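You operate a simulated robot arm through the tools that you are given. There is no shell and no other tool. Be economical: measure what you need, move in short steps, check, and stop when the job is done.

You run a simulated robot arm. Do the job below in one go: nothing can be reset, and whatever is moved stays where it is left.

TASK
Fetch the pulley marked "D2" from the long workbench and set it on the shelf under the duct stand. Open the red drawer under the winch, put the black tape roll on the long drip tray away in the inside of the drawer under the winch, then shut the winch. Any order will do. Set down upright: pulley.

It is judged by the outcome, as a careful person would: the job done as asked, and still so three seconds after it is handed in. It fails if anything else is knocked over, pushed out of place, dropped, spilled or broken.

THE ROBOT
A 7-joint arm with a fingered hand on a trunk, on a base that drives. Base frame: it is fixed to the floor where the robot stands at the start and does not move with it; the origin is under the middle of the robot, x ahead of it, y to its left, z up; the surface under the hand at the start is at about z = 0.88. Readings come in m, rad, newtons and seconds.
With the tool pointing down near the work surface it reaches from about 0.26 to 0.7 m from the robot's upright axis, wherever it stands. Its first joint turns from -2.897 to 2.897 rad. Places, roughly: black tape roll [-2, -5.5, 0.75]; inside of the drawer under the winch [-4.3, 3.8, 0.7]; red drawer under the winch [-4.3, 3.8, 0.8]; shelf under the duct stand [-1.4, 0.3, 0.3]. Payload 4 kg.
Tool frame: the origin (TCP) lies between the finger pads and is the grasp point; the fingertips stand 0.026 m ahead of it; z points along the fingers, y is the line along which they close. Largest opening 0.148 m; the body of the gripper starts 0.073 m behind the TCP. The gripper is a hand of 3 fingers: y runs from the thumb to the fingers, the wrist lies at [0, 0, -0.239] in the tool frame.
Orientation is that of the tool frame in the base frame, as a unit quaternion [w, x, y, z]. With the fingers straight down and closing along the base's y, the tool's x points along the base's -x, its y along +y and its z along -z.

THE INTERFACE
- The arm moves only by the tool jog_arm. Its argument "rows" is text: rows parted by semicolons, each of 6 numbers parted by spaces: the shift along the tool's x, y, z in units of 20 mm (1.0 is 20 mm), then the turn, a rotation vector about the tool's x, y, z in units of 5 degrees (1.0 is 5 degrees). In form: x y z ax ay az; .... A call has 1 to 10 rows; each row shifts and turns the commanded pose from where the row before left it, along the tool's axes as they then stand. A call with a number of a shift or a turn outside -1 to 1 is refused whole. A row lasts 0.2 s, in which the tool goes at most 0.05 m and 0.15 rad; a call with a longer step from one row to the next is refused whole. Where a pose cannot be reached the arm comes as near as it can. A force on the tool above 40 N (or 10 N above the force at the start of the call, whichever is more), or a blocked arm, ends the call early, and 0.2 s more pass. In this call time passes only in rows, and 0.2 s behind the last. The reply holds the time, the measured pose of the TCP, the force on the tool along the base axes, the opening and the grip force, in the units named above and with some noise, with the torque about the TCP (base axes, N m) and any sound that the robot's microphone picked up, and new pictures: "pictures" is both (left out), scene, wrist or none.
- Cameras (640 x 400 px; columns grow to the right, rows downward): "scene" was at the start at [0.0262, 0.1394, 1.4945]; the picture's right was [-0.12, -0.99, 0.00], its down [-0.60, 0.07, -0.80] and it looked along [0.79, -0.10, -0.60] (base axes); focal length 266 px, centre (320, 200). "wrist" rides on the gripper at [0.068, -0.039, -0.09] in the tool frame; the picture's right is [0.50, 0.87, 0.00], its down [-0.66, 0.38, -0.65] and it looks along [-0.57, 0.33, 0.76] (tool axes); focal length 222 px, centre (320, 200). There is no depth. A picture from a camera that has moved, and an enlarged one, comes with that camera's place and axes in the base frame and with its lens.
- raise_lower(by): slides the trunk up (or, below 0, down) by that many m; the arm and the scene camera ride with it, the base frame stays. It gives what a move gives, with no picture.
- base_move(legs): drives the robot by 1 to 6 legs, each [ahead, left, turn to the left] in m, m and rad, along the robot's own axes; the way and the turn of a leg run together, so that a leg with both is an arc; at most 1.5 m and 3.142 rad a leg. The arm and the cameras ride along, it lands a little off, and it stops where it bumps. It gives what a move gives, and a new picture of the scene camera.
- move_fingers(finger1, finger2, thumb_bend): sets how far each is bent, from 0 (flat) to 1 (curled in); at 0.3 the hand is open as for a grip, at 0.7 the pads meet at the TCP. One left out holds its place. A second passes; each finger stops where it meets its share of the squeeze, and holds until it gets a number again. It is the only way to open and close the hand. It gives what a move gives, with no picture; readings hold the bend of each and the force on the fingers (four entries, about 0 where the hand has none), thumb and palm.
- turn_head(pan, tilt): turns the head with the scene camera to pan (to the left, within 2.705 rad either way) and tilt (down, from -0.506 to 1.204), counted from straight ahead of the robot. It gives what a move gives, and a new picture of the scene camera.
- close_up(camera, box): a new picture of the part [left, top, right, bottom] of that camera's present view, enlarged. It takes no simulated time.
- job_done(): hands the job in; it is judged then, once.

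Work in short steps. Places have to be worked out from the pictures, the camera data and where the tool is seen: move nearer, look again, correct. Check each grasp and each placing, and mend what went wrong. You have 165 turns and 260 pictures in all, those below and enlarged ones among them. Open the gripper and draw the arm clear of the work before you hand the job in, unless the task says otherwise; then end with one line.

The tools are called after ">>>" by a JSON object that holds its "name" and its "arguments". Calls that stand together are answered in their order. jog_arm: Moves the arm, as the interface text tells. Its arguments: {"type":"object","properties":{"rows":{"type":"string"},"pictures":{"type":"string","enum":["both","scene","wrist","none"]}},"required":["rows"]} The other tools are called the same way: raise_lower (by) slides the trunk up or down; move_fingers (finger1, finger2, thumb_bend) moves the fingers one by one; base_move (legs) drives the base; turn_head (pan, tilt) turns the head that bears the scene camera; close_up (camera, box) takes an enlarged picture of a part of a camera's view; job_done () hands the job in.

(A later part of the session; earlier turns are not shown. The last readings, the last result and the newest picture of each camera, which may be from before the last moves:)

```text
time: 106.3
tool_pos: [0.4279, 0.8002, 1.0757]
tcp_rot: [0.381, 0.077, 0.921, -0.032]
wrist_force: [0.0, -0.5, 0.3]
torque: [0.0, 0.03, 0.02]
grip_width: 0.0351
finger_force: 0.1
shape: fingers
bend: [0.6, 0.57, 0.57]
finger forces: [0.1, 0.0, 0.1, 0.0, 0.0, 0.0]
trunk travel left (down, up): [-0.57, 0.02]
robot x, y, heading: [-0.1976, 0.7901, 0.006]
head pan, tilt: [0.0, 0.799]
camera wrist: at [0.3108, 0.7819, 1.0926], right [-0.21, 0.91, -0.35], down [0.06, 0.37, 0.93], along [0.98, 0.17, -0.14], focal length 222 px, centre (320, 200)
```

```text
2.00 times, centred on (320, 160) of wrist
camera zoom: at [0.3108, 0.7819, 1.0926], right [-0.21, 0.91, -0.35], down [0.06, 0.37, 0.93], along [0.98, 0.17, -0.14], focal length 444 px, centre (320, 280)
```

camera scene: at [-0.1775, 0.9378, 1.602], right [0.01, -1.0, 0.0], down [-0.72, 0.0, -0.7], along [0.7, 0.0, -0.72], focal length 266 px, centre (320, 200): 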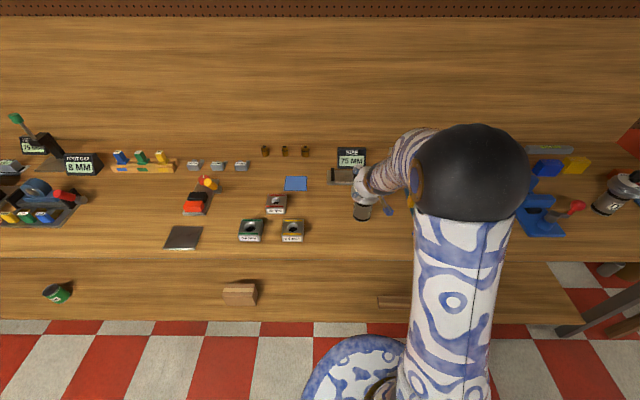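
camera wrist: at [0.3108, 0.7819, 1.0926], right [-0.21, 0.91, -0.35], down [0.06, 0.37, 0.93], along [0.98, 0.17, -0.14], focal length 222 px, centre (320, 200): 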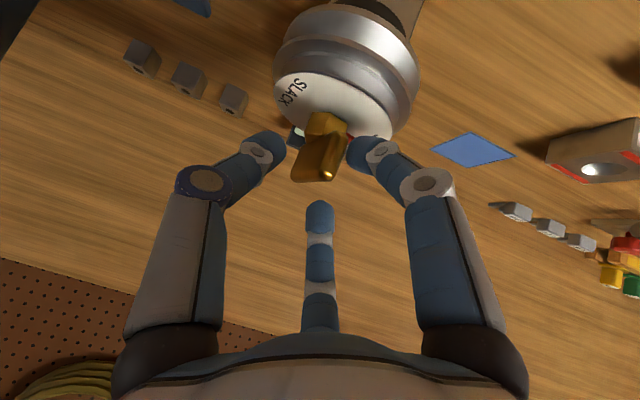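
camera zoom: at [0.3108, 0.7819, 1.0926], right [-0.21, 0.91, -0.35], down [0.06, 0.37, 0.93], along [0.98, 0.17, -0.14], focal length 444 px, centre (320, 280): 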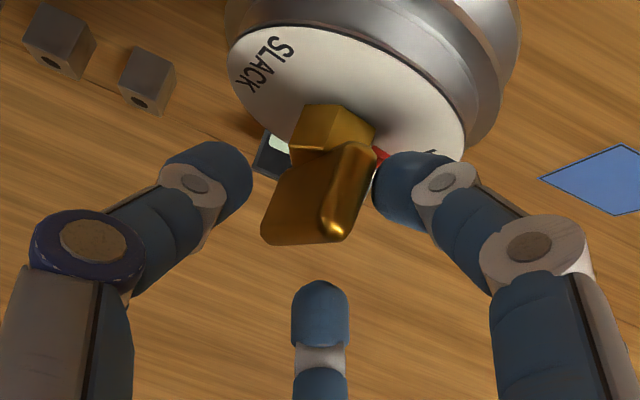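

Bar sits between thumb and finger 1. Lower 12 mm and close.

>>> {"name": "jog_arm", "arguments": {"rows": ".3 0 .45 0 0 0;.15 0 .3 0 0 0", "pictures": "none"}}

>>> {"name": "move_fingers", "arguments": {"finger1": 0.8, "finger2": 0.8, "thumb_bend": 0.8}}

>>> {"name": "jog_arm", "arguments": {"rows": "0 0 0 0 0 0", "pictures": "wrist"}}

>>> {"name": "close_up", "arguments": {"camera": "wrist", "box": [180, 60, 460, 260]}}

```text
time: 106.9
tool_pos: [0.4307, 0.801, 1.0608]
tcp_rot: [0.38, 0.076, 0.921, -0.032]
wrist_force: [0.4, -0.3, 0.7]
torque: [0.05, 0.0, 0.03]
grip_width: 0.0342
finger_force: 0.1
shape: fingers
bend: [0.61, 0.57, 0.57]
finger forces: [0.7, 0.1, 0.0, 0.0, 0.0, 0.1]
trunk travel left (down, up): [-0.57, 0.02]
robot x, y, heading: [-0.1968, 0.79, 0.008]
head pan, tilt: [0.0, 0.799]
```

```text
time: 107.9
tool_pos: [0.4298, 0.7999, 1.0593]
tcp_rot: [0.381, 0.076, 0.921, -0.032]
wrist_force: [0.1, 0.0, 0.3]
torque: [0.01, 0.07, 0.01]
grip_width: 0.0081
finger_force: 18.5
shape: fingers
bend: [0.73, 0.71, 0.66]
finger forces: [10.5, 9.4, 0.1, 0.1, 16.2, 0.0]
trunk travel left (down, up): [-0.57, 0.02]
robot x, y, heading: [-0.196, 0.79, 0.005]
head pan, tilt: [0.0, 0.799]
```

```text
time: 108.3
tool_pos: [0.4322, 0.8004, 1.0601]
tcp_rot: [0.38, 0.076, 0.921, -0.032]
wrist_force: [-0.5, 0.6, 1.1]
torque: [0.02, 0.03, 0.01]
grip_width: 0.008
finger_force: 18.0
shape: fingers
bend: [0.73, 0.71, 0.66]
finger forces: [10.6, 9.5, 0.0, 0.1, 16.1, 0.1]
trunk travel left (down, up): [-0.57, 0.02]
robot x, y, heading: [-0.1959, 0.7867, 0.004]
head pan, tilt: [0.0, 0.799]
camera wrist: at [0.3145, 0.7809, 1.0766], right [-0.21, 0.91, -0.35], down [0.07, 0.37, 0.93], along [0.98, 0.17, -0.14], focal length 222 px, centre (320, 200)
```

wrist: 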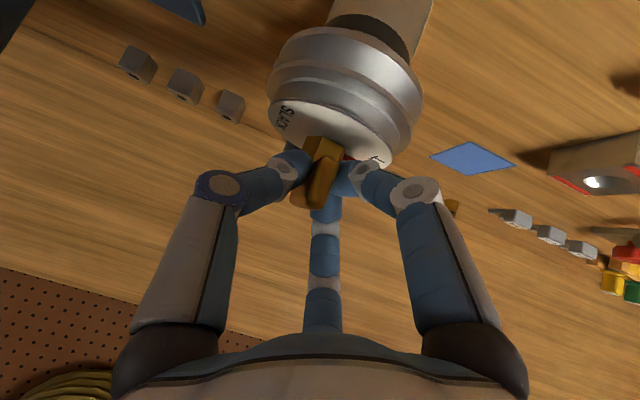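

```text
2.00 times, centred on (320, 160) of wrist
camera zoom: at [0.3145, 0.7809, 1.0766], right [-0.21, 0.91, -0.35], down [0.07, 0.37, 0.93], along [0.98, 0.17, -0.14], focal length 444 px, centre (320, 280)
```

zoom: 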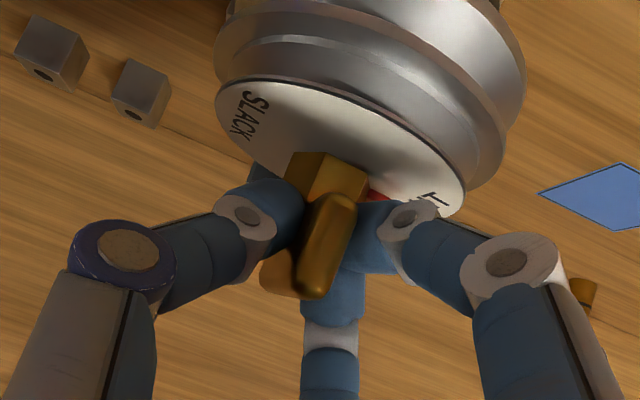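

All three fingers hold the bar (18 N). Lift 3 cm as a test.

>>> {"name": "jog_arm", "arguments": {"rows": "-.35 0 -.35 0 0 0;-.35 0 -.35 0 0 0;-.35 0 -.35 0 0 0;-.35 0 -.35 0 0 0", "pictures": "both"}}

>>> {"name": "close_up", "arguments": {"camera": "scene", "box": [310, 130, 430, 240]}}

```text
time: 109.3
tool_pos: [0.4337, 0.8001, 1.0991]
tcp_rot: [0.381, 0.076, 0.921, -0.031]
wrist_force: [1.1, -0.1, -4.2]
torque: [0.02, 0.01, 0.0]
grip_width: 0.0079
finger_force: 18.3
shape: fingers
bend: [0.73, 0.71, 0.66]
finger forces: [10.8, 9.5, 0.0, 0.0, 16.1, 0.1]
trunk travel left (down, up): [-0.57, 0.02]
robot x, y, heading: [-0.1982, 0.791, 0.009]
head pan, tilt: [0.0, 0.799]
camera scene: at [-0.176, 0.9375, 1.6019], right [0.01, -1.0, 0.0], down [-0.72, 0.0, -0.7], along [0.7, 0.0, -0.72], focal length 266 px, centre (320, 200)
camera wrist: at [0.3158, 0.7813, 1.1168], right [-0.21, 0.91, -0.35], down [0.07, 0.37, 0.93], along [0.98, 0.17, -0.14], focal length 222 px, centre (320, 200)
```

scene: 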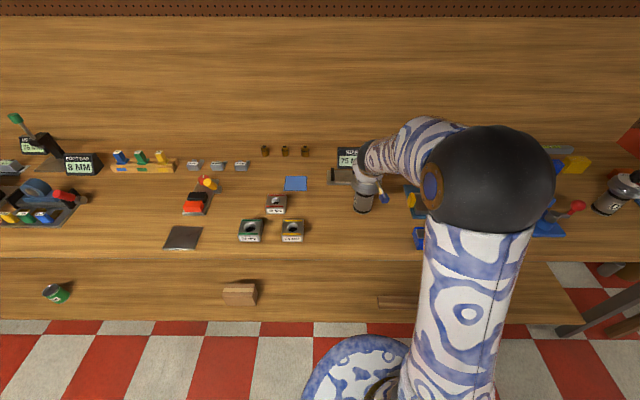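
wrist: 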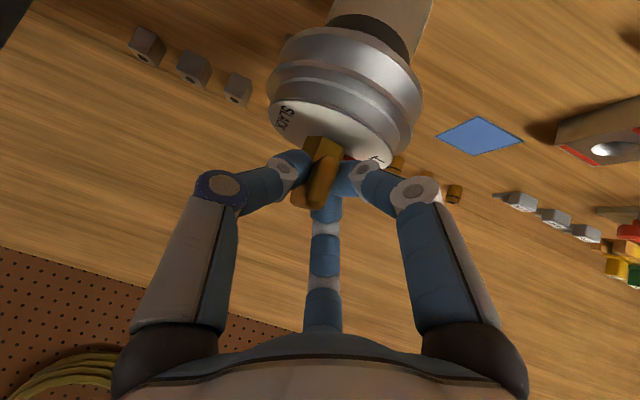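

```text
3.64 times, centred on (370, 185) of scene
camera zoom: at [-0.176, 0.9375, 1.6019], right [0.01, -1.0, 0.0], down [-0.72, 0.0, -0.7], along [0.7, 0.0, -0.72], focal length 969 px, centre (138, 254)
```

zoom: 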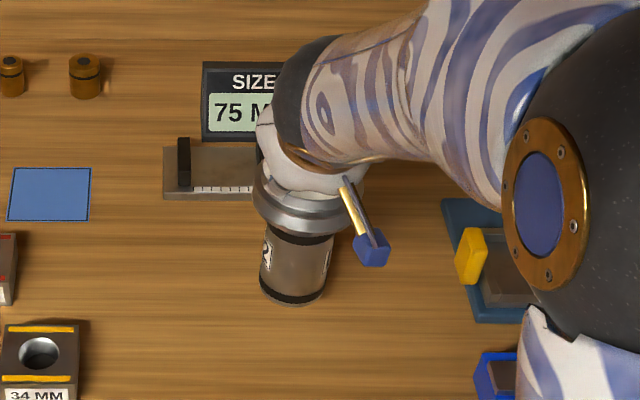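

Held solid (4.2 N), upright. Raise clear, undo the 10° yaw and pull the hand in for driving.

>>> {"name": "jog_arm", "arguments": {"rows": "-.7 0 -.7 0 0 0;-.7 0 -.7 0 0 0;-.7 0 -.7 0 0 0;-.7 0 -.7 0 0 0;0 0 0 -.7 0 -.7;0 0 0 -.7 0 -.7;.7 0 -.7 0 0 0;.7 0 -.7 0 0 0;.7 0 -.7 0 0 0;.7 0 -.7 0 0 0", "pictures": "none"}}

>>> {"name": "jog_arm", "arguments": {"rows": ".7 0 -.7 0 0 0;.7 0 -.7 0 0 0;.7 0 -.7 0 0 0;.7 0 -.7 0 0 0;.7 0 -.7 0 0 0;.7 0 -.7 0 0 0", "pictures": "wrist"}}

```text
time: 111.5
tool_pos: [0.353, 0.8019, 1.1802]
tcp_rot: [0.382, -0.003, 0.924, 0.001]
wrist_force: [-0.4, 0.3, -4.1]
torque: [0.0, 0.08, 0.02]
grip_width: 0.0079
finger_force: 18.8
shape: fingers
bend: [0.74, 0.71, 0.66]
finger forces: [11.1, 9.9, 0.0, 0.0, 16.5, 0.0]
trunk travel left (down, up): [-0.57, 0.02]
robot x, y, heading: [-0.1947, 0.7846, 0.005]
head pan, tilt: [0.0, 0.799]
```

```text
time: 112.9
tool_pos: [0.2321, 0.8019, 1.1797]
tcp_rot: [0.382, -0.003, 0.924, 0.001]
wrist_force: [-0.5, 0.2, -3.8]
torque: [0.02, 0.05, -0.04]
grip_width: 0.008
finger_force: 19.2
shape: fingers
bend: [0.74, 0.72, 0.66]
finger forces: [11.4, 10.1, 0.0, 0.0, 16.6, 0.1]
trunk travel left (down, up): [-0.57, 0.02]
robot x, y, heading: [-0.1959, 0.7866, 0.007]
head pan, tilt: [0.0, 0.799]
camera wrist: at [0.1208, 0.7616, 1.197], right [-0.36, 0.86, -0.35], down [0.0, 0.38, 0.93], along [0.93, 0.33, -0.14], focal length 222 px, centre (320, 200)
```

wrist: 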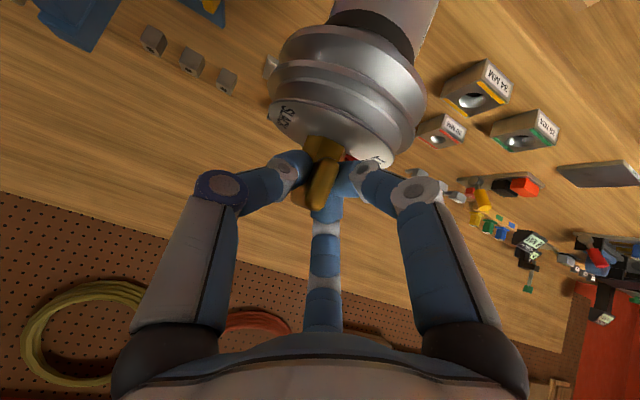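

Back off, turn round and slide to face the left part of the stand's shelf (y≈-0.16).

>>> {"name": "base_move", "arguments": {"legs": [[-0.12, 0, 0], [0, 0, 1.57], [0, 0, 1.57], [0, 0.93, 0]]}}

>>> {"name": "raise_lower", "arguments": {"by": -0.4}}

>>> {"name": "raise_lower", "arguments": {"by": -0.1}}

>>> {"name": "turn_head", "arguments": {"pan": 0.0, "tilt": 0.5}}

```text
time: 126.3
tool_pos: [-0.7648, -0.1632, 1.1807]
tcp_rot: [-0.004, 0.924, -0.011, -0.382]
wrist_force: [0.0, -0.1, -3.8]
torque: [0.01, -0.1, 0.02]
grip_width: 0.0082
finger_force: 19.8
shape: fingers
bend: [0.74, 0.72, 0.66]
finger forces: [12.3, 10.7, 0.0, 0.0, 16.3, 0.0]
trunk travel left (down, up): [-0.57, 0.02]
robot x, y, heading: [-0.3371, -0.1593, 3.111]
head pan, tilt: [0.0, 0.799]
camera scene: at [-0.3601, -0.3155, 1.6019], right [0.03, 1.0, 0.0], down [0.72, -0.02, -0.7], along [-0.7, 0.02, -0.72], focal length 266 px, centre (320, 200)
```

scene: 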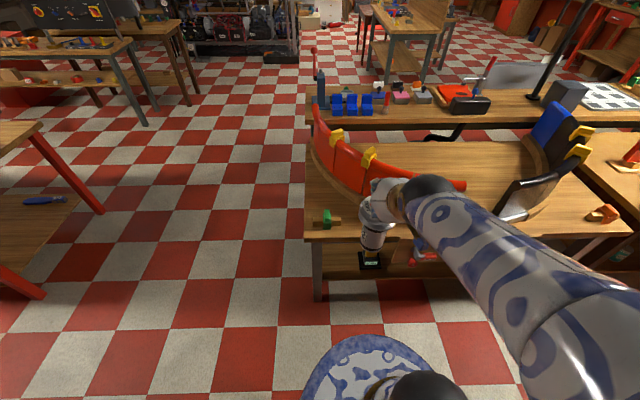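

```text
time: 130.1
tool_pos: [-0.7631, -0.1639, 0.7803]
tcp_rot: [-0.003, 0.924, -0.01, -0.381]
wrist_force: [1.1, 0.1, -4.7]
torque: [0.02, -0.08, 0.0]
grip_width: 0.0079
finger_force: 19.3
shape: fingers
bend: [0.74, 0.72, 0.66]
finger forces: [12.3, 10.8, 0.1, 0.0, 16.3, 0.0]
trunk travel left (down, up): [-0.17, 0.42]
robot x, y, heading: [-0.3361, -0.1621, 3.114]
head pan, tilt: [0.0, 0.799]
```

```text
time: 131.5
tool_pos: [-0.764, -0.1631, 0.6807]
tcp_rot: [-0.005, 0.924, -0.011, -0.382]
wrist_force: [-0.2, 0.2, -3.7]
torque: [0.03, -0.06, -0.01]
grip_width: 0.0079
finger_force: 19.7
shape: fingers
bend: [0.74, 0.72, 0.66]
finger forces: [12.4, 10.7, 0.0, 0.0, 16.4, 0.0]
trunk travel left (down, up): [-0.07, 0.52]
robot x, y, heading: [-0.3321, -0.167, 3.115]
head pan, tilt: [0.0, 0.799]
```

```text
time: 132.3
tool_pos: [-0.7651, -0.1636, 0.6802]
tcp_rot: [-0.005, 0.924, -0.012, -0.382]
wrist_force: [0.1, -0.6, -3.0]
torque: [-0.01, -0.02, 0.01]
grip_width: 0.0081
finger_force: 19.6
shape: fingers
bend: [0.74, 0.72, 0.66]
finger forces: [12.4, 10.7, 0.1, 0.0, 16.4, 0.0]
trunk travel left (down, up): [-0.07, 0.52]
robot x, y, heading: [-0.3365, -0.1653, 3.117]
head pan, tilt: [0.0, 0.499]
camera scene: at [-0.3703, -0.3149, 1.1278], right [0.03, 1.0, 0.0], down [0.48, -0.01, -0.88], along [-0.88, 0.02, -0.48], focal length 266 px, centre (320, 200)
```

scene: 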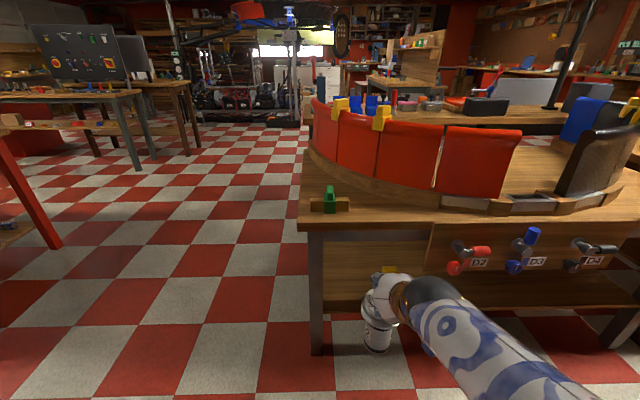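

Stand top underside ≈0.68, edge x≈-1.0; legs/shelf edge ≈-1.045; left free gap on the shelf is y -0.27…-0.08 beside the black box. I lower the pulley to just above shelf level outside the stand, then close in.

>>> {"name": "raise_lower", "arguments": {"by": -0.07}}

>>> {"name": "jog_arm", "arguments": {"rows": ".7 -.2 .7 0 0 0;.7 -.2 .7 0 0 0;.7 -.2 .7 0 0 0;.6 -.2 .6 0 0 0", "pictures": "none"}}

>>> {"name": "base_move", "arguments": {"legs": [[0.13, 0, 0.02]]}}

```text
time: 133.3
tool_pos: [-0.7644, -0.1635, 0.6111]
tcp_rot: [-0.004, 0.924, -0.011, -0.382]
wrist_force: [0.3, -0.2, -3.8]
torque: [-0.01, -0.05, -0.01]
grip_width: 0.0078
finger_force: 19.1
shape: fingers
bend: [0.74, 0.72, 0.66]
finger forces: [12.3, 10.8, 0.0, 0.0, 16.4, 0.1]
trunk travel left (down, up): [0.0, 0.59]
robot x, y, heading: [-0.336, -0.1633, 3.11]
head pan, tilt: [0.0, 0.499]
```

```text
time: 134.3
tool_pos: [-0.7769, -0.1456, 0.5429]
tcp_rot: [-0.005, 0.924, -0.011, -0.381]
wrist_force: [0.0, -1.1, -4.3]
torque: [0.0, -0.05, -0.04]
grip_width: 0.0081
finger_force: 19.8
shape: fingers
bend: [0.74, 0.72, 0.66]
finger forces: [12.4, 10.7, 0.0, 0.0, 16.3, 0.1]
out of reach, approached as far as the arm can: row 3, 4
trunk travel left (down, up): [0.0, 0.59]
robot x, y, heading: [-0.3334, -0.164, 3.111]
head pan, tilt: [0.0, 0.499]
```

```text
time: 135.6
tool_pos: [-0.9097, -0.1527, 0.5417]
tcp_rot: [-0.001, 0.925, -0.002, -0.381]
wrist_force: [1.3, 0.1, -3.6]
torque: [0.02, -0.06, -0.01]
grip_width: 0.0078
finger_force: 19.3
shape: fingers
bend: [0.74, 0.72, 0.66]
finger forces: [12.5, 10.9, 0.0, 0.1, 16.5, 0.0]
trunk travel left (down, up): [0.0, 0.59]
robot x, y, heading: [-0.4687, -0.1599, 3.132]
head pan, tilt: [0.0, 0.499]
camera scene: at [-0.4981, -0.3134, 1.0579], right [0.01, 1.0, 0.0], down [0.48, 0.0, -0.88], along [-0.88, 0.01, -0.48], focal length 266 px, centre (320, 200)
```

scene: 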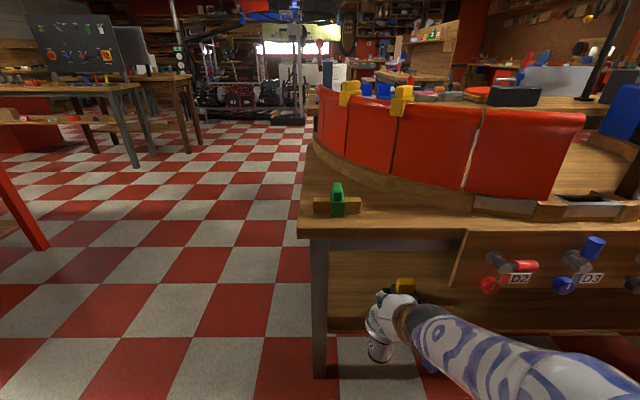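

Tool y is -base y here, and the arm hit its low limit at this radius. I extend outward with y corrected, and try lowering there.

>>> {"name": "jog_arm", "arguments": {"rows": "-.7 .4 .7 0 0 0;-.7 .4 .7 0 0 0;-.7 .4 .7 0 0 0;0 0 0 0 0 0", "pictures": "none"}}

>>> {"name": "jog_arm", "arguments": {"rows": ".4 0 .4 0 0 0;.4 0 .4 0 0 0", "pictures": "both"}}

```text
time: 136.6
tool_pos: [-0.9681, -0.1784, 0.5415]
tcp_rot: [-0.001, 0.925, -0.003, -0.38]
wrist_force: [1.1, -1.0, -4.8]
torque: [0.02, -0.04, 0.01]
grip_width: 0.0079
finger_force: 20.0
shape: fingers
bend: [0.74, 0.72, 0.66]
finger forces: [12.8, 11.3, 0.0, 0.1, 16.4, 0.0]
trunk travel left (down, up): [0.0, 0.59]
robot x, y, heading: [-0.4664, -0.1592, 3.135]
head pan, tilt: [0.0, 0.499]
```

```text
time: 137.2
tool_pos: [-0.967, -0.1767, 0.526]
tcp_rot: [-0.001, 0.925, -0.002, -0.381]
wrist_force: [0.2, -0.5, -4.2]
torque: [0.0, -0.07, 0.0]
grip_width: 0.0081
finger_force: 20.5
shape: fingers
bend: [0.74, 0.72, 0.66]
finger forces: [13.1, 11.3, 0.1, 0.0, 16.5, 0.1]
out of reach, approached as far as the arm can: row 2
trunk travel left (down, up): [0.0, 0.59]
robot x, y, heading: [-0.4652, -0.1622, 3.133]
head pan, tilt: [0.0, 0.499]
camera scene: at [-0.4982, -0.3134, 1.0579], right [0.01, 1.0, 0.0], down [0.48, 0.0, -0.88], along [-0.88, 0.01, -0.48], focal length 266 px, centre (320, 200)
camera wrist: at [-0.8563, -0.1384, 0.543], right [0.35, -0.87, -0.35], down [-0.01, -0.38, 0.93], along [-0.94, -0.32, -0.14], focal length 222 px, centre (320, 200)
```

scene: 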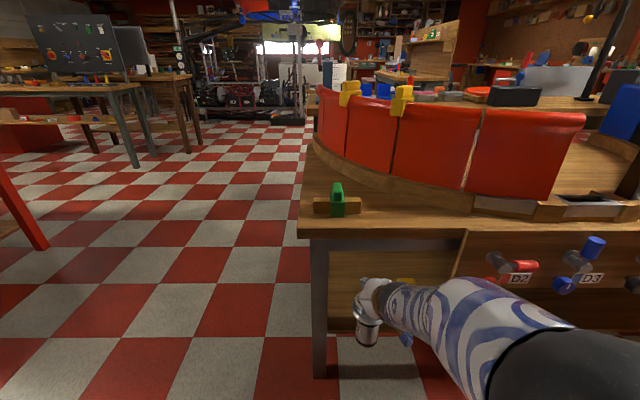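
wrist: 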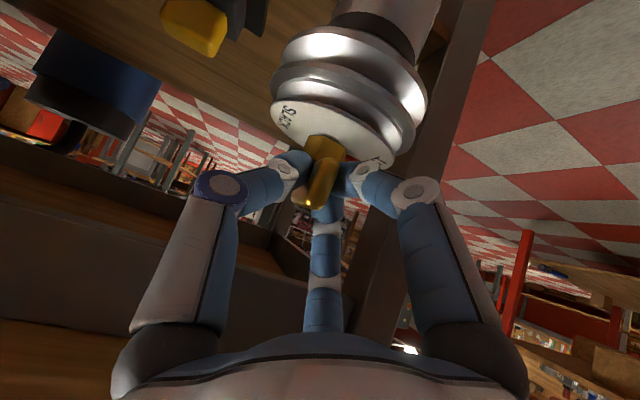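

Low limit eases as I extend. Pulley's bottom is ~0.346, above the shelf (~0.28–0.30). Extending inward 0.08 m and looking.

>>> {"name": "jog_arm", "arguments": {"rows": "-.7 0 .7 0 0 0;-.7 0 .7 0 0 0;-.7 0 .7 0 0 0;-.7 0 .7 0 0 0", "pictures": "both"}}

>>> {"name": "close_up", "arguments": {"camera": "scene", "box": [290, 210, 490, 390]}}

```text
time: 138.2
tool_pos: [-1.0155, -0.177, 0.5266]
tcp_rot: [-0.001, 0.922, -0.003, -0.386]
wrist_force: [0.4, -1.5, -4.0]
torque: [-0.02, -0.06, 0.01]
grip_width: 0.0081
finger_force: 21.6
shape: fingers
bend: [0.74, 0.72, 0.66]
finger forces: [13.8, 12.5, 0.0, 0.0, 16.7, 0.1]
out of reach, approached as far as the arm can: row 1, 2, 4
trunk travel left (down, up): [0.0, 0.59]
robot x, y, heading: [-0.4653, -0.1624, 3.135]
head pan, tilt: [0.0, 0.499]
camera scene: at [-0.4982, -0.3134, 1.0579], right [0.01, 1.0, 0.0], down [0.48, 0.0, -0.88], along [-0.88, 0.01, -0.48], focal length 266 px, centre (320, 200)
camera wrist: at [-0.9035, -0.1385, 0.5426], right [0.34, -0.87, -0.36], down [0.0, -0.38, 0.93], along [-0.94, -0.32, -0.13], focal length 222 px, centre (320, 200)
```

scene: 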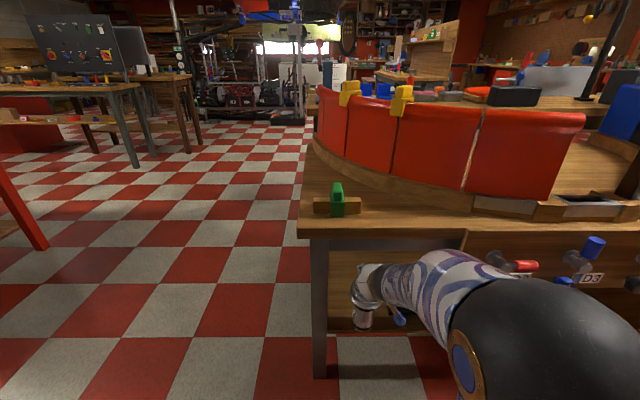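
wrist: 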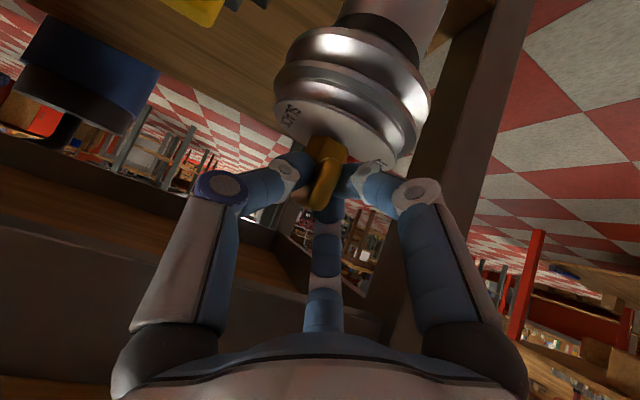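

```text
2.22 times, centred on (390, 300) of scene
camera zoom: at [-0.4982, -0.3134, 1.0579], right [0.01, 1.0, 0.0], down [0.48, 0.0, -0.88], along [-0.88, 0.01, -0.48], focal length 592 px, centre (164, -22)
```

zoom: 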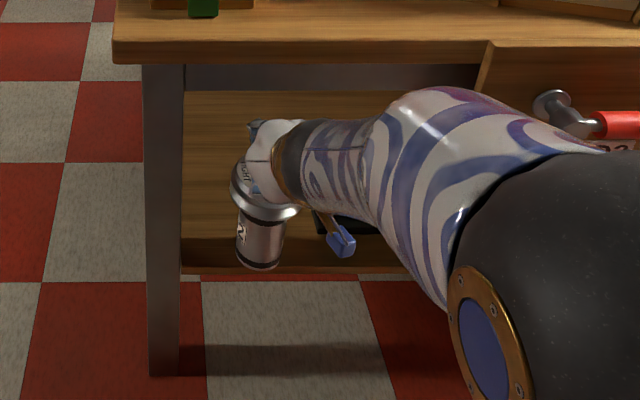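

An apron under the top (~z 0.60) makes a low entry necessary. I back the base 0.13 so the arm is more stretched, allowing lower wrist heights, then lower outside the shelf.

>>> {"name": "base_move", "arguments": {"legs": [[-0.13, 0, 0]]}}

>>> {"name": "jog_arm", "arguments": {"rows": "-.7 0 .7 0 0 0;-.7 0 .7 0 0 0;-.7 0 .7 0 0 0;0 0 .7 0 0 0;.35 0 .5 0 0 0;.35 0 .5 0 0 0", "pictures": "scene"}}

```text
time: 139.5
tool_pos: [-0.8868, -0.1764, 0.5265]
tcp_rot: [-0.003, 0.923, -0.004, -0.385]
wrist_force: [-0.7, 0.7, -4.7]
torque: [0.07, -0.11, 0.01]
grip_width: 0.0081
finger_force: 21.5
shape: fingers
bend: [0.74, 0.72, 0.66]
finger forces: [13.5, 13.1, 0.0, 0.1, 17.1, 0.1]
trunk travel left (down, up): [0.0, 0.59]
robot x, y, heading: [-0.3345, -0.1609, 3.134]
head pan, tilt: [0.0, 0.499]
camera scene: at [-0.3703, -0.3143, 1.0579], right [0.01, 1.0, 0.0], down [0.48, 0.0, -0.88], along [-0.88, 0.01, -0.48], focal length 266 px, centre (320, 200)
```

scene: 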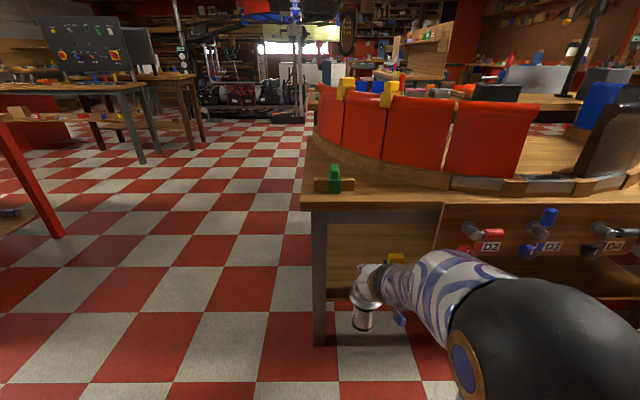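

```text
time: 140.9
tool_pos: [-0.9603, -0.1785, 0.4946]
tcp_rot: [-0.002, 0.922, -0.003, -0.387]
wrist_force: [-0.9, -0.4, -3.4]
torque: [0.03, 0.0, 0.02]
grip_width: 0.0077
finger_force: 21.4
shape: fingers
bend: [0.74, 0.72, 0.66]
finger forces: [13.4, 13.0, 0.0, 0.0, 16.9, 0.1]
trunk travel left (down, up): [0.0, 0.59]
robot x, y, heading: [-0.3381, -0.16, 3.13]
head pan, tilt: [0.0, 0.499]
camera scene: at [-0.3703, -0.3143, 1.0579], right [0.01, 1.0, 0.0], down [0.48, 0.0, -0.88], along [-0.88, 0.01, -0.48], focal length 266 px, centre (320, 200)
```

scene: 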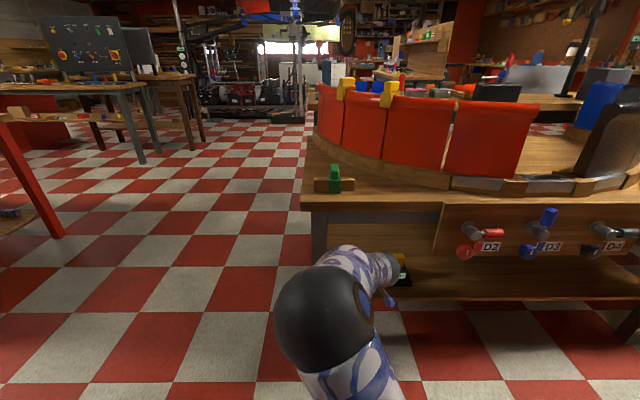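

Low position reached (TCP 0.495, pulley bottom ≈0.315). Checking the wrist view and a different head angle before entering.

>>> {"name": "jog_arm", "arguments": {"rows": "0 0 0 0 0 0", "pictures": "wrist"}}

>>> {"name": "close_up", "arguments": {"camera": "scene", "box": [290, 190, 490, 330]}}

```text
time: 141.3
tool_pos: [-0.9601, -0.1769, 0.4936]
tcp_rot: [-0.003, 0.922, -0.004, -0.386]
wrist_force: [-0.1, 0.6, -3.8]
torque: [-0.01, -0.05, -0.02]
grip_width: 0.0078
finger_force: 22.0
shape: fingers
bend: [0.74, 0.72, 0.66]
finger forces: [13.4, 13.0, 0.0, 0.0, 16.8, 0.0]
trunk travel left (down, up): [0.0, 0.59]
robot x, y, heading: [-0.3387, -0.1634, 3.134]
head pan, tilt: [0.0, 0.499]
camera wrist: at [-0.8488, -0.1393, 0.5099], right [0.34, -0.87, -0.36], down [0.0, -0.38, 0.93], along [-0.94, -0.32, -0.13], focal length 222 px, centre (320, 200)
```

wrist: 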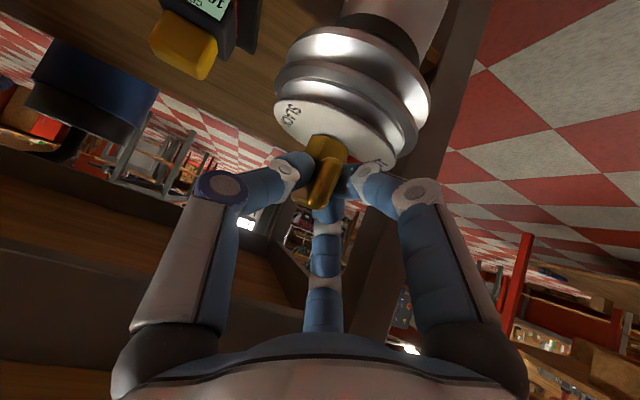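

```text
2.86 times, centred on (390, 260) of scene
camera zoom: at [-0.3704, -0.3144, 1.0579], right [0.01, 1.0, 0.0], down [0.48, 0.0, -0.88], along [-0.88, 0.01, -0.48], focal length 761 px, centre (120, 29)
```

zoom: 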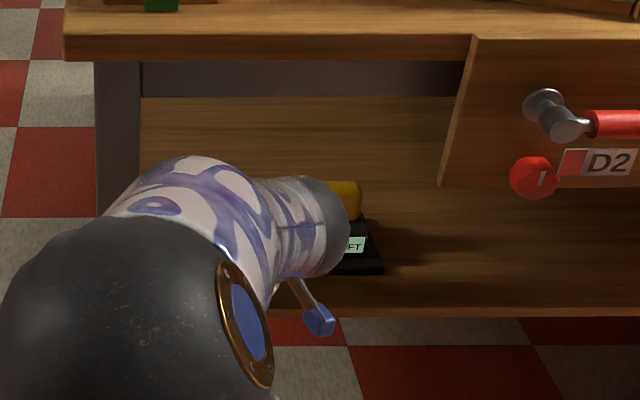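

Clearances look right: box edge y≈-0.08, leg ≈-0.28, apron bottom ≈0.60, shelf ≈0.29. Entering slowly at this height.

>>> {"name": "jog_arm", "arguments": {"rows": "-.6 0 .7 0 0 0;-.7 0 .7 0 0 0;-.7 0 .7 0 0 0;-.7 0 .7 0 0 0", "pictures": "wrist"}}

```text
time: 142.3
tool_pos: [-1.0378, -0.1768, 0.4942]
tcp_rot: [-0.002, 0.923, -0.003, -0.386]
wrist_force: [0.3, 0.3, -3.4]
torque: [-0.01, -0.04, 0.01]
grip_width: 0.008
finger_force: 21.9
shape: fingers
bend: [0.74, 0.72, 0.66]
finger forces: [13.3, 13.1, 0.1, 0.0, 17.1, 0.1]
trunk travel left (down, up): [0.0, 0.59]
robot x, y, heading: [-0.3363, -0.1626, 3.138]
head pan, tilt: [0.0, 0.499]
camera wrist: at [-0.9265, -0.1386, 0.5095], right [0.34, -0.87, -0.36], down [0.0, -0.38, 0.93], along [-0.94, -0.32, -0.13], focal length 222 px, centre (320, 200)
```

wrist: 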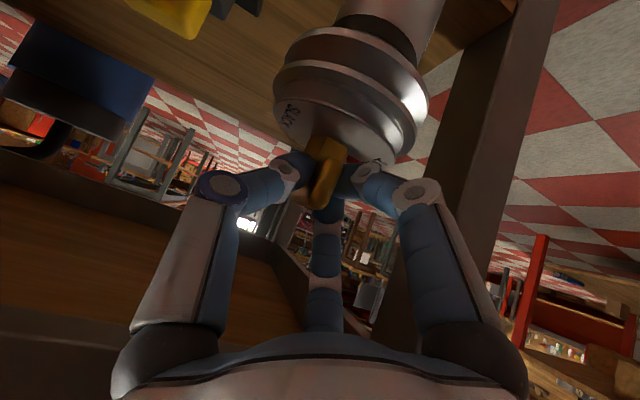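

No contact. Continue 0.06 m to x≈-1.098.

>>> {"name": "jog_arm", "arguments": {"rows": "-.7 0 .7 0 0 0;-.7 0 .7 0 0 0;-.7 0 .7 0 0 0", "pictures": "both"}}

>>> {"name": "close_up", "arguments": {"camera": "scene", "box": [290, 190, 490, 330]}}

```text
time: 143.1
tool_pos: [-1.0995, -0.1763, 0.4928]
tcp_rot: [-0.002, 0.922, -0.003, -0.387]
wrist_force: [-0.2, -0.2, -3.7]
torque: [0.0, -0.04, -0.02]
grip_width: 0.0078
finger_force: 22.0
shape: fingers
bend: [0.74, 0.72, 0.66]
finger forces: [13.3, 13.1, 0.0, 0.0, 16.9, 0.0]
trunk travel left (down, up): [0.0, 0.59]
robot x, y, heading: [-0.3381, -0.1603, 3.133]
head pan, tilt: [0.0, 0.499]
camera scene: at [-0.3704, -0.3144, 1.0579], right [0.01, 1.0, 0.0], down [0.48, 0.0, -0.88], along [-0.88, 0.01, -0.48], focal length 266 px, centre (320, 200)
camera wrist: at [-0.9882, -0.138, 0.5095], right [0.34, -0.87, -0.36], down [0.0, -0.38, 0.93], along [-0.94, -0.32, -0.13], focal length 222 px, centre (320, 200)
```

scene: 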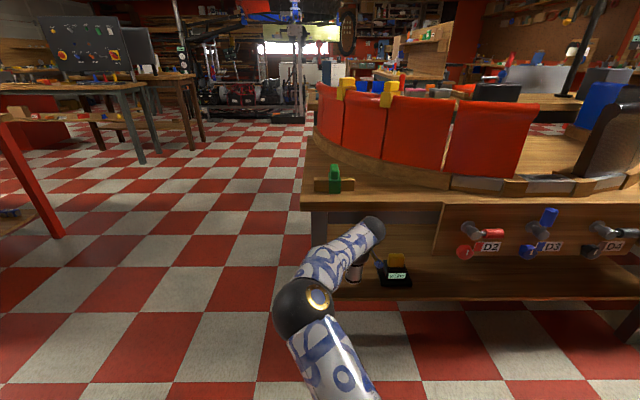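
wrist: 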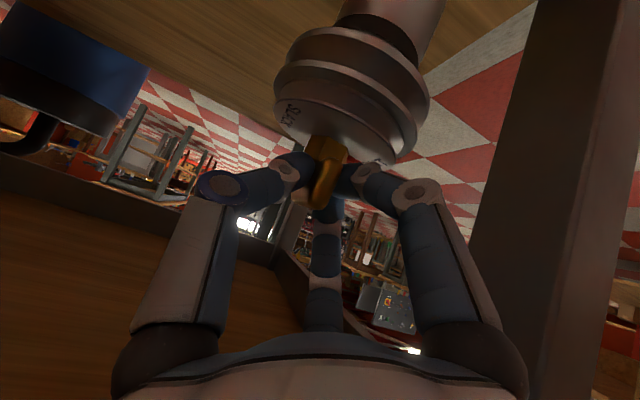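

```text
2.86 times, centred on (390, 260) of scene
camera zoom: at [-0.3704, -0.3144, 1.0579], right [0.01, 1.0, 0.0], down [0.48, 0.0, -0.88], along [-0.88, 0.01, -0.48], focal length 761 px, centre (120, 29)
```

zoom: 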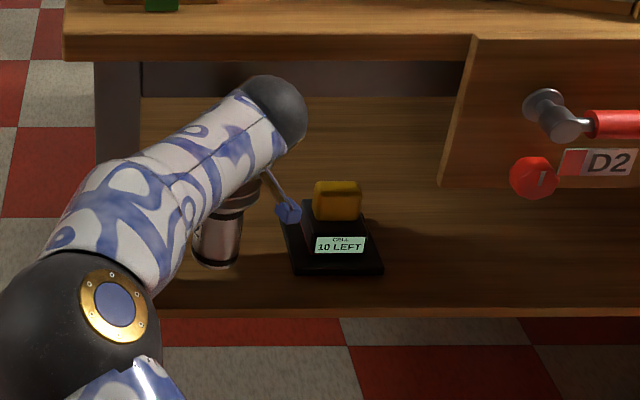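

Position good: pulley at (-1.10, -0.178), ~2 cm above the shelf. Lowering gently until the weight comes off.

>>> {"name": "jog_arm", "arguments": {"rows": ".2 0 .25 0 0 0;.2 0 .25 0 0 0", "pictures": "none"}}

>>> {"name": "jog_arm", "arguments": {"rows": ".12 0 .12 0 0 0", "pictures": "none"}}

>>> {"name": "jog_arm", "arguments": {"rows": ".12 0 .12 0 0 0", "pictures": "none"}}

```text
time: 143.7
tool_pos: [-1.101, -0.1769, 0.483]
tcp_rot: [-0.002, 0.922, -0.003, -0.386]
wrist_force: [-0.9, 0.1, -4.8]
torque: [0.0, -0.06, 0.01]
grip_width: 0.0079
finger_force: 21.7
shape: fingers
bend: [0.74, 0.72, 0.66]
finger forces: [13.5, 13.2, 0.0, 0.1, 17.0, 0.0]
trunk travel left (down, up): [0.0, 0.59]
robot x, y, heading: [-0.341, -0.1642, 3.131]
head pan, tilt: [0.0, 0.499]
```

```text
time: 144.1
tool_pos: [-1.1001, -0.1764, 0.4788]
tcp_rot: [-0.003, 0.923, -0.004, -0.386]
wrist_force: [-0.5, -0.3, -4.1]
torque: [-0.01, -0.03, -0.02]
grip_width: 0.0076
finger_force: 22.0
shape: fingers
bend: [0.74, 0.72, 0.66]
finger forces: [13.6, 12.9, 0.1, 0.0, 16.9, 0.0]
trunk travel left (down, up): [0.0, 0.59]
robot x, y, heading: [-0.3375, -0.1621, 3.132]
head pan, tilt: [0.0, 0.499]
```

```text
time: 144.5
tool_pos: [-1.101, -0.1768, 0.4747]
tcp_rot: [-0.003, 0.923, -0.004, -0.385]
wrist_force: [-0.4, 0.0, -3.5]
torque: [0.02, -0.03, 0.0]
grip_width: 0.008
finger_force: 21.4
shape: fingers
bend: [0.74, 0.72, 0.66]
finger forces: [13.4, 13.1, 0.0, 0.0, 17.0, 0.0]
trunk travel left (down, up): [0.0, 0.59]
robot x, y, heading: [-0.3422, -0.1654, 3.131]
head pan, tilt: [0.0, 0.499]
```

Still hanging; continue lower in small steps.

>>> {"name": "jog_arm", "arguments": {"rows": ".12 0 .12 0 0 0", "pictures": "none"}}

>>> {"name": "jog_arm", "arguments": {"rows": ".12 0 .12 0 0 0", "pictures": "none"}}

>>> {"name": "jog_arm", "arguments": {"rows": ".1 0 .1 0 0 0", "pictures": "scene"}}

>>> {"name": "close_up", "arguments": {"camera": "scene", "box": [320, 200, 440, 310]}}

```text
time: 144.9
tool_pos: [-1.1004, -0.1765, 0.471]
tcp_rot: [-0.003, 0.922, -0.003, -0.386]
wrist_force: [-0.5, -0.2, -3.7]
torque: [-0.01, -0.05, 0.0]
grip_width: 0.0079
finger_force: 21.7
shape: fingers
bend: [0.74, 0.72, 0.66]
finger forces: [13.6, 13.0, 0.0, 0.0, 17.0, 0.1]
trunk travel left (down, up): [0.0, 0.59]
robot x, y, heading: [-0.3339, -0.161, 3.131]
head pan, tilt: [0.0, 0.499]
```

```text
time: 145.3
tool_pos: [-1.0997, -0.1753, 0.4673]
tcp_rot: [-0.002, 0.922, -0.003, -0.386]
wrist_force: [-0.1, 1.2, -4.9]
torque: [0.0, -0.03, 0.05]
grip_width: 0.008
finger_force: 21.6
shape: fingers
bend: [0.74, 0.72, 0.66]
finger forces: [13.5, 13.2, 0.1, 0.0, 16.9, 0.1]
trunk travel left (down, up): [0.0, 0.59]
robot x, y, heading: [-0.3396, -0.1636, 3.135]
head pan, tilt: [0.0, 0.499]
```

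```text
time: 145.7
tool_pos: [-1.0994, -0.1739, 0.4634]
tcp_rot: [-0.002, 0.922, -0.003, -0.387]
wrist_force: [-0.5, -0.7, -4.3]
torque: [-0.02, -0.09, 0.06]
grip_width: 0.008
finger_force: 22.2
shape: fingers
bend: [0.74, 0.72, 0.66]
finger forces: [13.5, 13.0, 0.0, 0.1, 17.0, 0.0]
trunk travel left (down, up): [0.0, 0.59]
robot x, y, heading: [-0.3392, -0.1623, 3.132]
head pan, tilt: [0.0, 0.499]
camera scene: at [-0.3705, -0.3144, 1.0579], right [0.01, 1.0, 0.0], down [0.48, 0.0, -0.88], along [-0.88, 0.01, -0.48], focal length 266 px, centre (320, 200)
```

scene: 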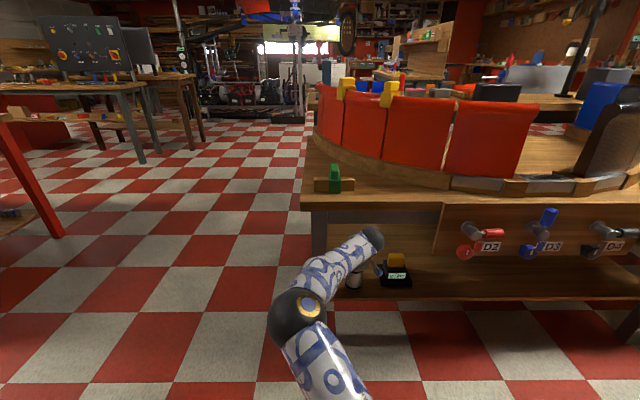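

```text
3.64 times, centred on (380, 255) of scene
camera zoom: at [-0.3705, -0.3144, 1.0579], right [0.01, 1.0, 0.0], down [0.48, 0.0, -0.88], along [-0.88, 0.01, -0.48], focal length 969 px, centre (102, 0)
```

zoom: 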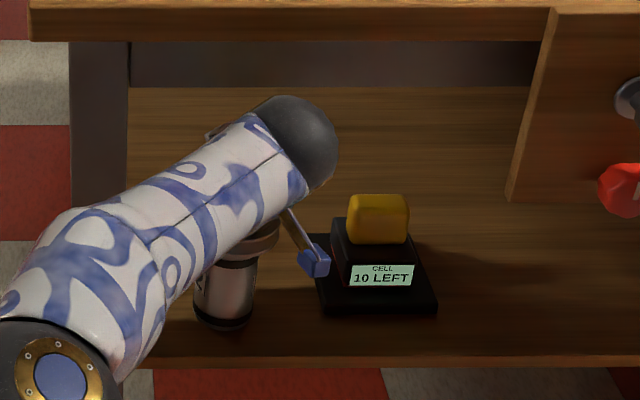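

Bottom is still ~1 cm above the shelf by the picture. Lower in further small steps, easing 1 cm inward.

>>> {"name": "jog_arm", "arguments": {"rows": "-.05 0 .3 0 0 0;-.1 0 .3 0 0 0", "pictures": "none"}}

>>> {"name": "jog_arm", "arguments": {"rows": ".1 0 .15 0 0 0", "pictures": "none"}}

>>> {"name": "jog_arm", "arguments": {"rows": ".12 0 .12 0 0 0", "pictures": "none"}}

```text
time: 146.3
tool_pos: [-1.1102, -0.1748, 0.4601]
tcp_rot: [-0.002, 0.922, -0.003, -0.388]
wrist_force: [1.9, -0.1, 17.8]
torque: [0.05, 0.17, 0.06]
grip_width: 0.0074
finger_force: 25.0
shape: fingers
bend: [0.74, 0.72, 0.66]
finger forces: [16.1, 15.5, 0.1, 0.1, 19.4, 0.1]
trunk travel left (down, up): [0.0, 0.59]
robot x, y, heading: [-0.3399, -0.1606, 3.129]
head pan, tilt: [0.0, 0.499]
```

```text
time: 146.7
tool_pos: [-1.11, -0.1762, 0.4582]
tcp_rot: [-0.003, 0.92, -0.005, -0.391]
wrist_force: [2.3, 0.1, 31.2]
torque: [0.11, 0.39, 0.08]
grip_width: 0.0071
finger_force: 29.2
shape: fingers
bend: [0.75, 0.72, 0.66]
finger forces: [18.5, 17.5, 0.0, 0.0, 21.4, 0.0]
trunk travel left (down, up): [0.0, 0.59]
robot x, y, heading: [-0.3386, -0.1628, 3.133]
head pan, tilt: [0.0, 0.499]
```

```text
time: 147.1
tool_pos: [-1.1111, -0.1753, 0.4515]
tcp_rot: [-0.003, 0.921, -0.004, -0.388]
wrist_force: [1.7, 0.5, 26.0]
torque: [0.12, 0.36, 0.05]
grip_width: 0.0067
finger_force: 28.4
shape: fingers
bend: [0.75, 0.72, 0.73]
finger forces: [18.5, 17.9, 0.0, 0.0, 21.5, 0.0]
trunk travel left (down, up): [0.0, 0.59]
robot x, y, heading: [-0.3349, -0.1624, 3.135]
head pan, tilt: [0.0, 0.499]
```

Contact was at TCP≈0.461 and I overpressed a little. Ease up 8 mm to unload.

>>> {"name": "jog_arm", "arguments": {"rows": "-.15 0 -.15 0 0 0", "pictures": "none"}}

>>> {"name": "jog_arm", "arguments": {"rows": "-.08 0 -.08 0 0 0", "pictures": "both"}}

>>> {"name": "close_up", "arguments": {"camera": "scene", "box": [320, 200, 440, 310]}}

```text
time: 147.5
tool_pos: [-1.1099, -0.1754, 0.4544]
tcp_rot: [-0.002, 0.923, -0.004, -0.385]
wrist_force: [0.6, 0.2, 13.0]
torque: [0.1, 0.15, 0.09]
grip_width: 0.0072
finger_force: 26.5
shape: fingers
bend: [0.75, 0.72, 0.72]
finger forces: [16.9, 16.3, 0.0, 0.1, 20.0, 0.0]
trunk travel left (down, up): [0.0, 0.59]
robot x, y, heading: [-0.3368, -0.1587, 3.131]
head pan, tilt: [0.0, 0.499]
```

```text
time: 147.9
tool_pos: [-1.1098, -0.1758, 0.4561]
tcp_rot: [-0.002, 0.923, -0.003, -0.385]
wrist_force: [0.1, 0.3, 1.0]
torque: [0.06, 0.0, 0.03]
grip_width: 0.007
finger_force: 24.9
shape: fingers
bend: [0.75, 0.65, 0.66]
finger forces: [15.9, 14.8, 0.1, 0.0, 18.7, 0.1]
trunk travel left (down, up): [0.0, 0.59]
robot x, y, heading: [-0.3362, -0.1636, 3.133]
head pan, tilt: [0.0, 0.499]
camera scene: at [-0.37, -0.3144, 1.0576], right [0.01, 1.0, 0.0], down [0.48, 0.0, -0.88], along [-0.88, 0.01, -0.48], focal length 266 px, centre (320, 200)
camera wrist: at [-0.9988, -0.1371, 0.4713], right [0.35, -0.87, -0.36], down [0.0, -0.38, 0.93], along [-0.94, -0.32, -0.13], focal length 222 px, centre (320, 200)
```

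scene: 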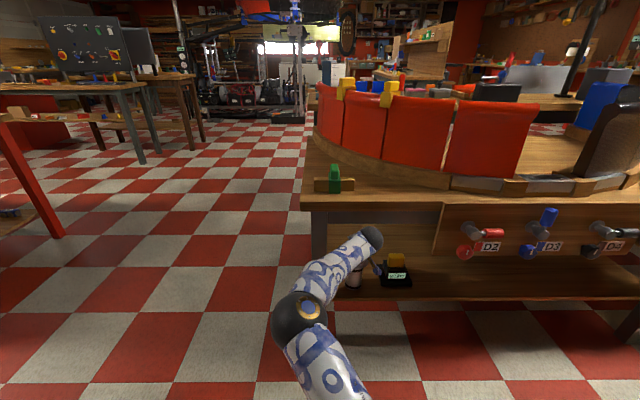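
wrist: 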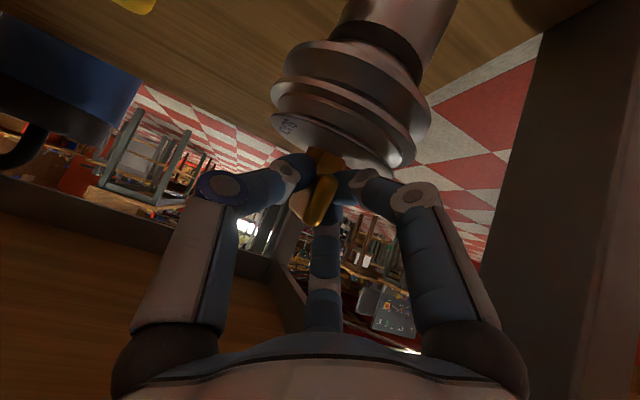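

```text
3.64 times, centred on (380, 255) of scene
camera zoom: at [-0.37, -0.3144, 1.0576], right [0.01, 1.0, 0.0], down [0.48, 0.0, -0.88], along [-0.88, 0.01, -0.48], focal length 969 px, centre (102, 0)
```

zoom: 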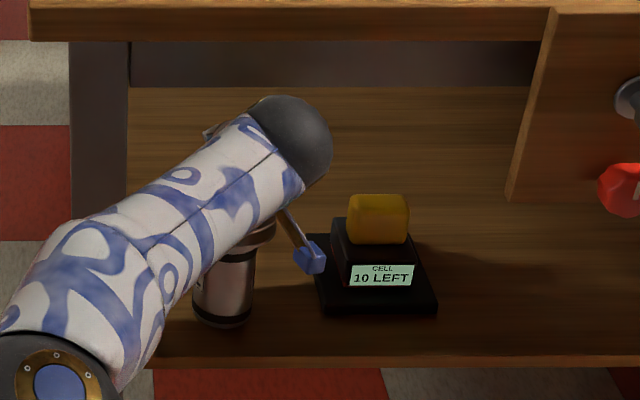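

Unloaded and standing. Opening just enough to free the bar (finger 1 must not press the disc).

>>> {"name": "move_fingers", "arguments": {"finger1": 0.65, "finger2": 0.58, "thumb_bend": 0.54}}

>>> {"name": "jog_arm", "arguments": {"rows": "0 0 0 0 0 0", "pictures": "wrist"}}

>>> {"name": "close_up", "arguments": {"camera": "wrist", "box": [180, 40, 460, 260]}}

>>> {"name": "close_up", "arguments": {"camera": "scene", "box": [320, 200, 440, 310]}}

```text
time: 148.9
tool_pos: [-1.111, -0.1756, 0.4574]
tcp_rot: [-0.002, 0.923, -0.004, -0.386]
wrist_force: [0.7, -1.1, -1.4]
torque: [0.0, 0.03, 0.01]
grip_width: 0.0342
finger_force: 1.5
shape: fingers
bend: [0.64, 0.57, 0.54]
finger forces: [2.1, 0.1, 0.0, 0.0, 0.1, 0.0]
trunk travel left (down, up): [0.0, 0.59]
robot x, y, heading: [-0.3371, -0.1603, 3.133]
head pan, tilt: [0.0, 0.499]
```

```text
time: 149.3
tool_pos: [-1.1099, -0.176, 0.457]
tcp_rot: [-0.002, 0.922, -0.004, -0.386]
wrist_force: [0.8, -0.6, -1.6]
torque: [0.03, 0.05, -0.01]
grip_width: 0.0342
finger_force: 1.6
shape: fingers
bend: [0.64, 0.57, 0.54]
finger forces: [2.1, 0.0, 0.0, 0.1, 0.1, 0.0]
trunk travel left (down, up): [0.0, 0.59]
robot x, y, heading: [-0.3378, -0.1628, 3.134]
head pan, tilt: [0.0, 0.499]
camera wrist: at [-0.9993, -0.137, 0.4726], right [0.34, -0.87, -0.36], down [0.0, -0.38, 0.93], along [-0.94, -0.32, -0.13], focal length 222 px, centre (320, 200)
```

wrist: 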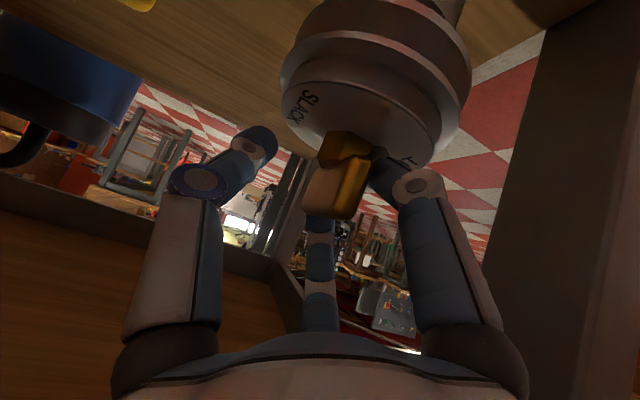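

```text
1.82 times, centred on (320, 150) of wrist
camera zoom: at [-0.9993, -0.137, 0.4726], right [0.34, -0.87, -0.36], down [0.0, -0.38, 0.93], along [-0.94, -0.32, -0.13], focal length 404 px, centre (320, 291)
```

zoom: 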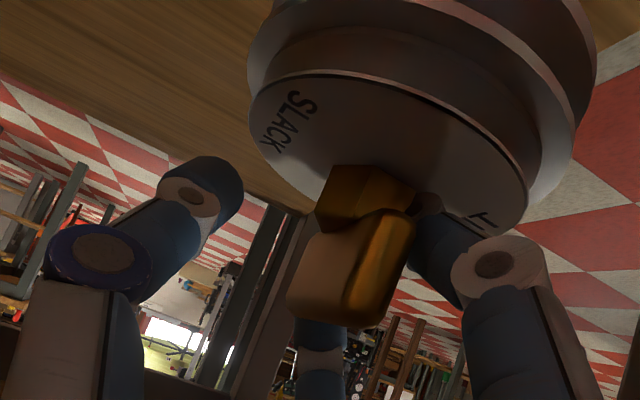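

```text
3.64 times, centred on (380, 255) of scene
camera zoom: at [-0.3703, -0.3144, 1.0579], right [0.01, 1.0, 0.0], down [0.48, 0.0, -0.88], along [-0.88, 0.01, -0.48], focal length 969 px, centre (102, 0)
```

zoom: 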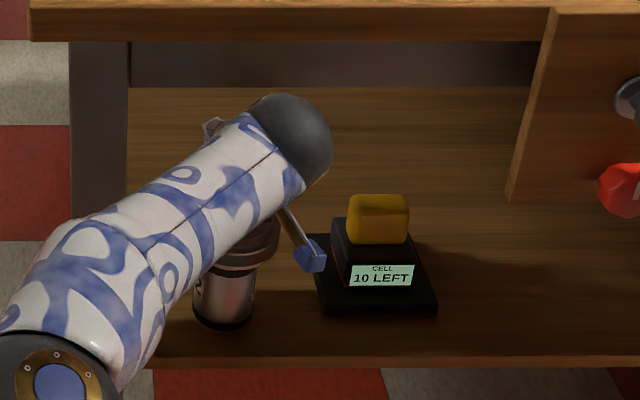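

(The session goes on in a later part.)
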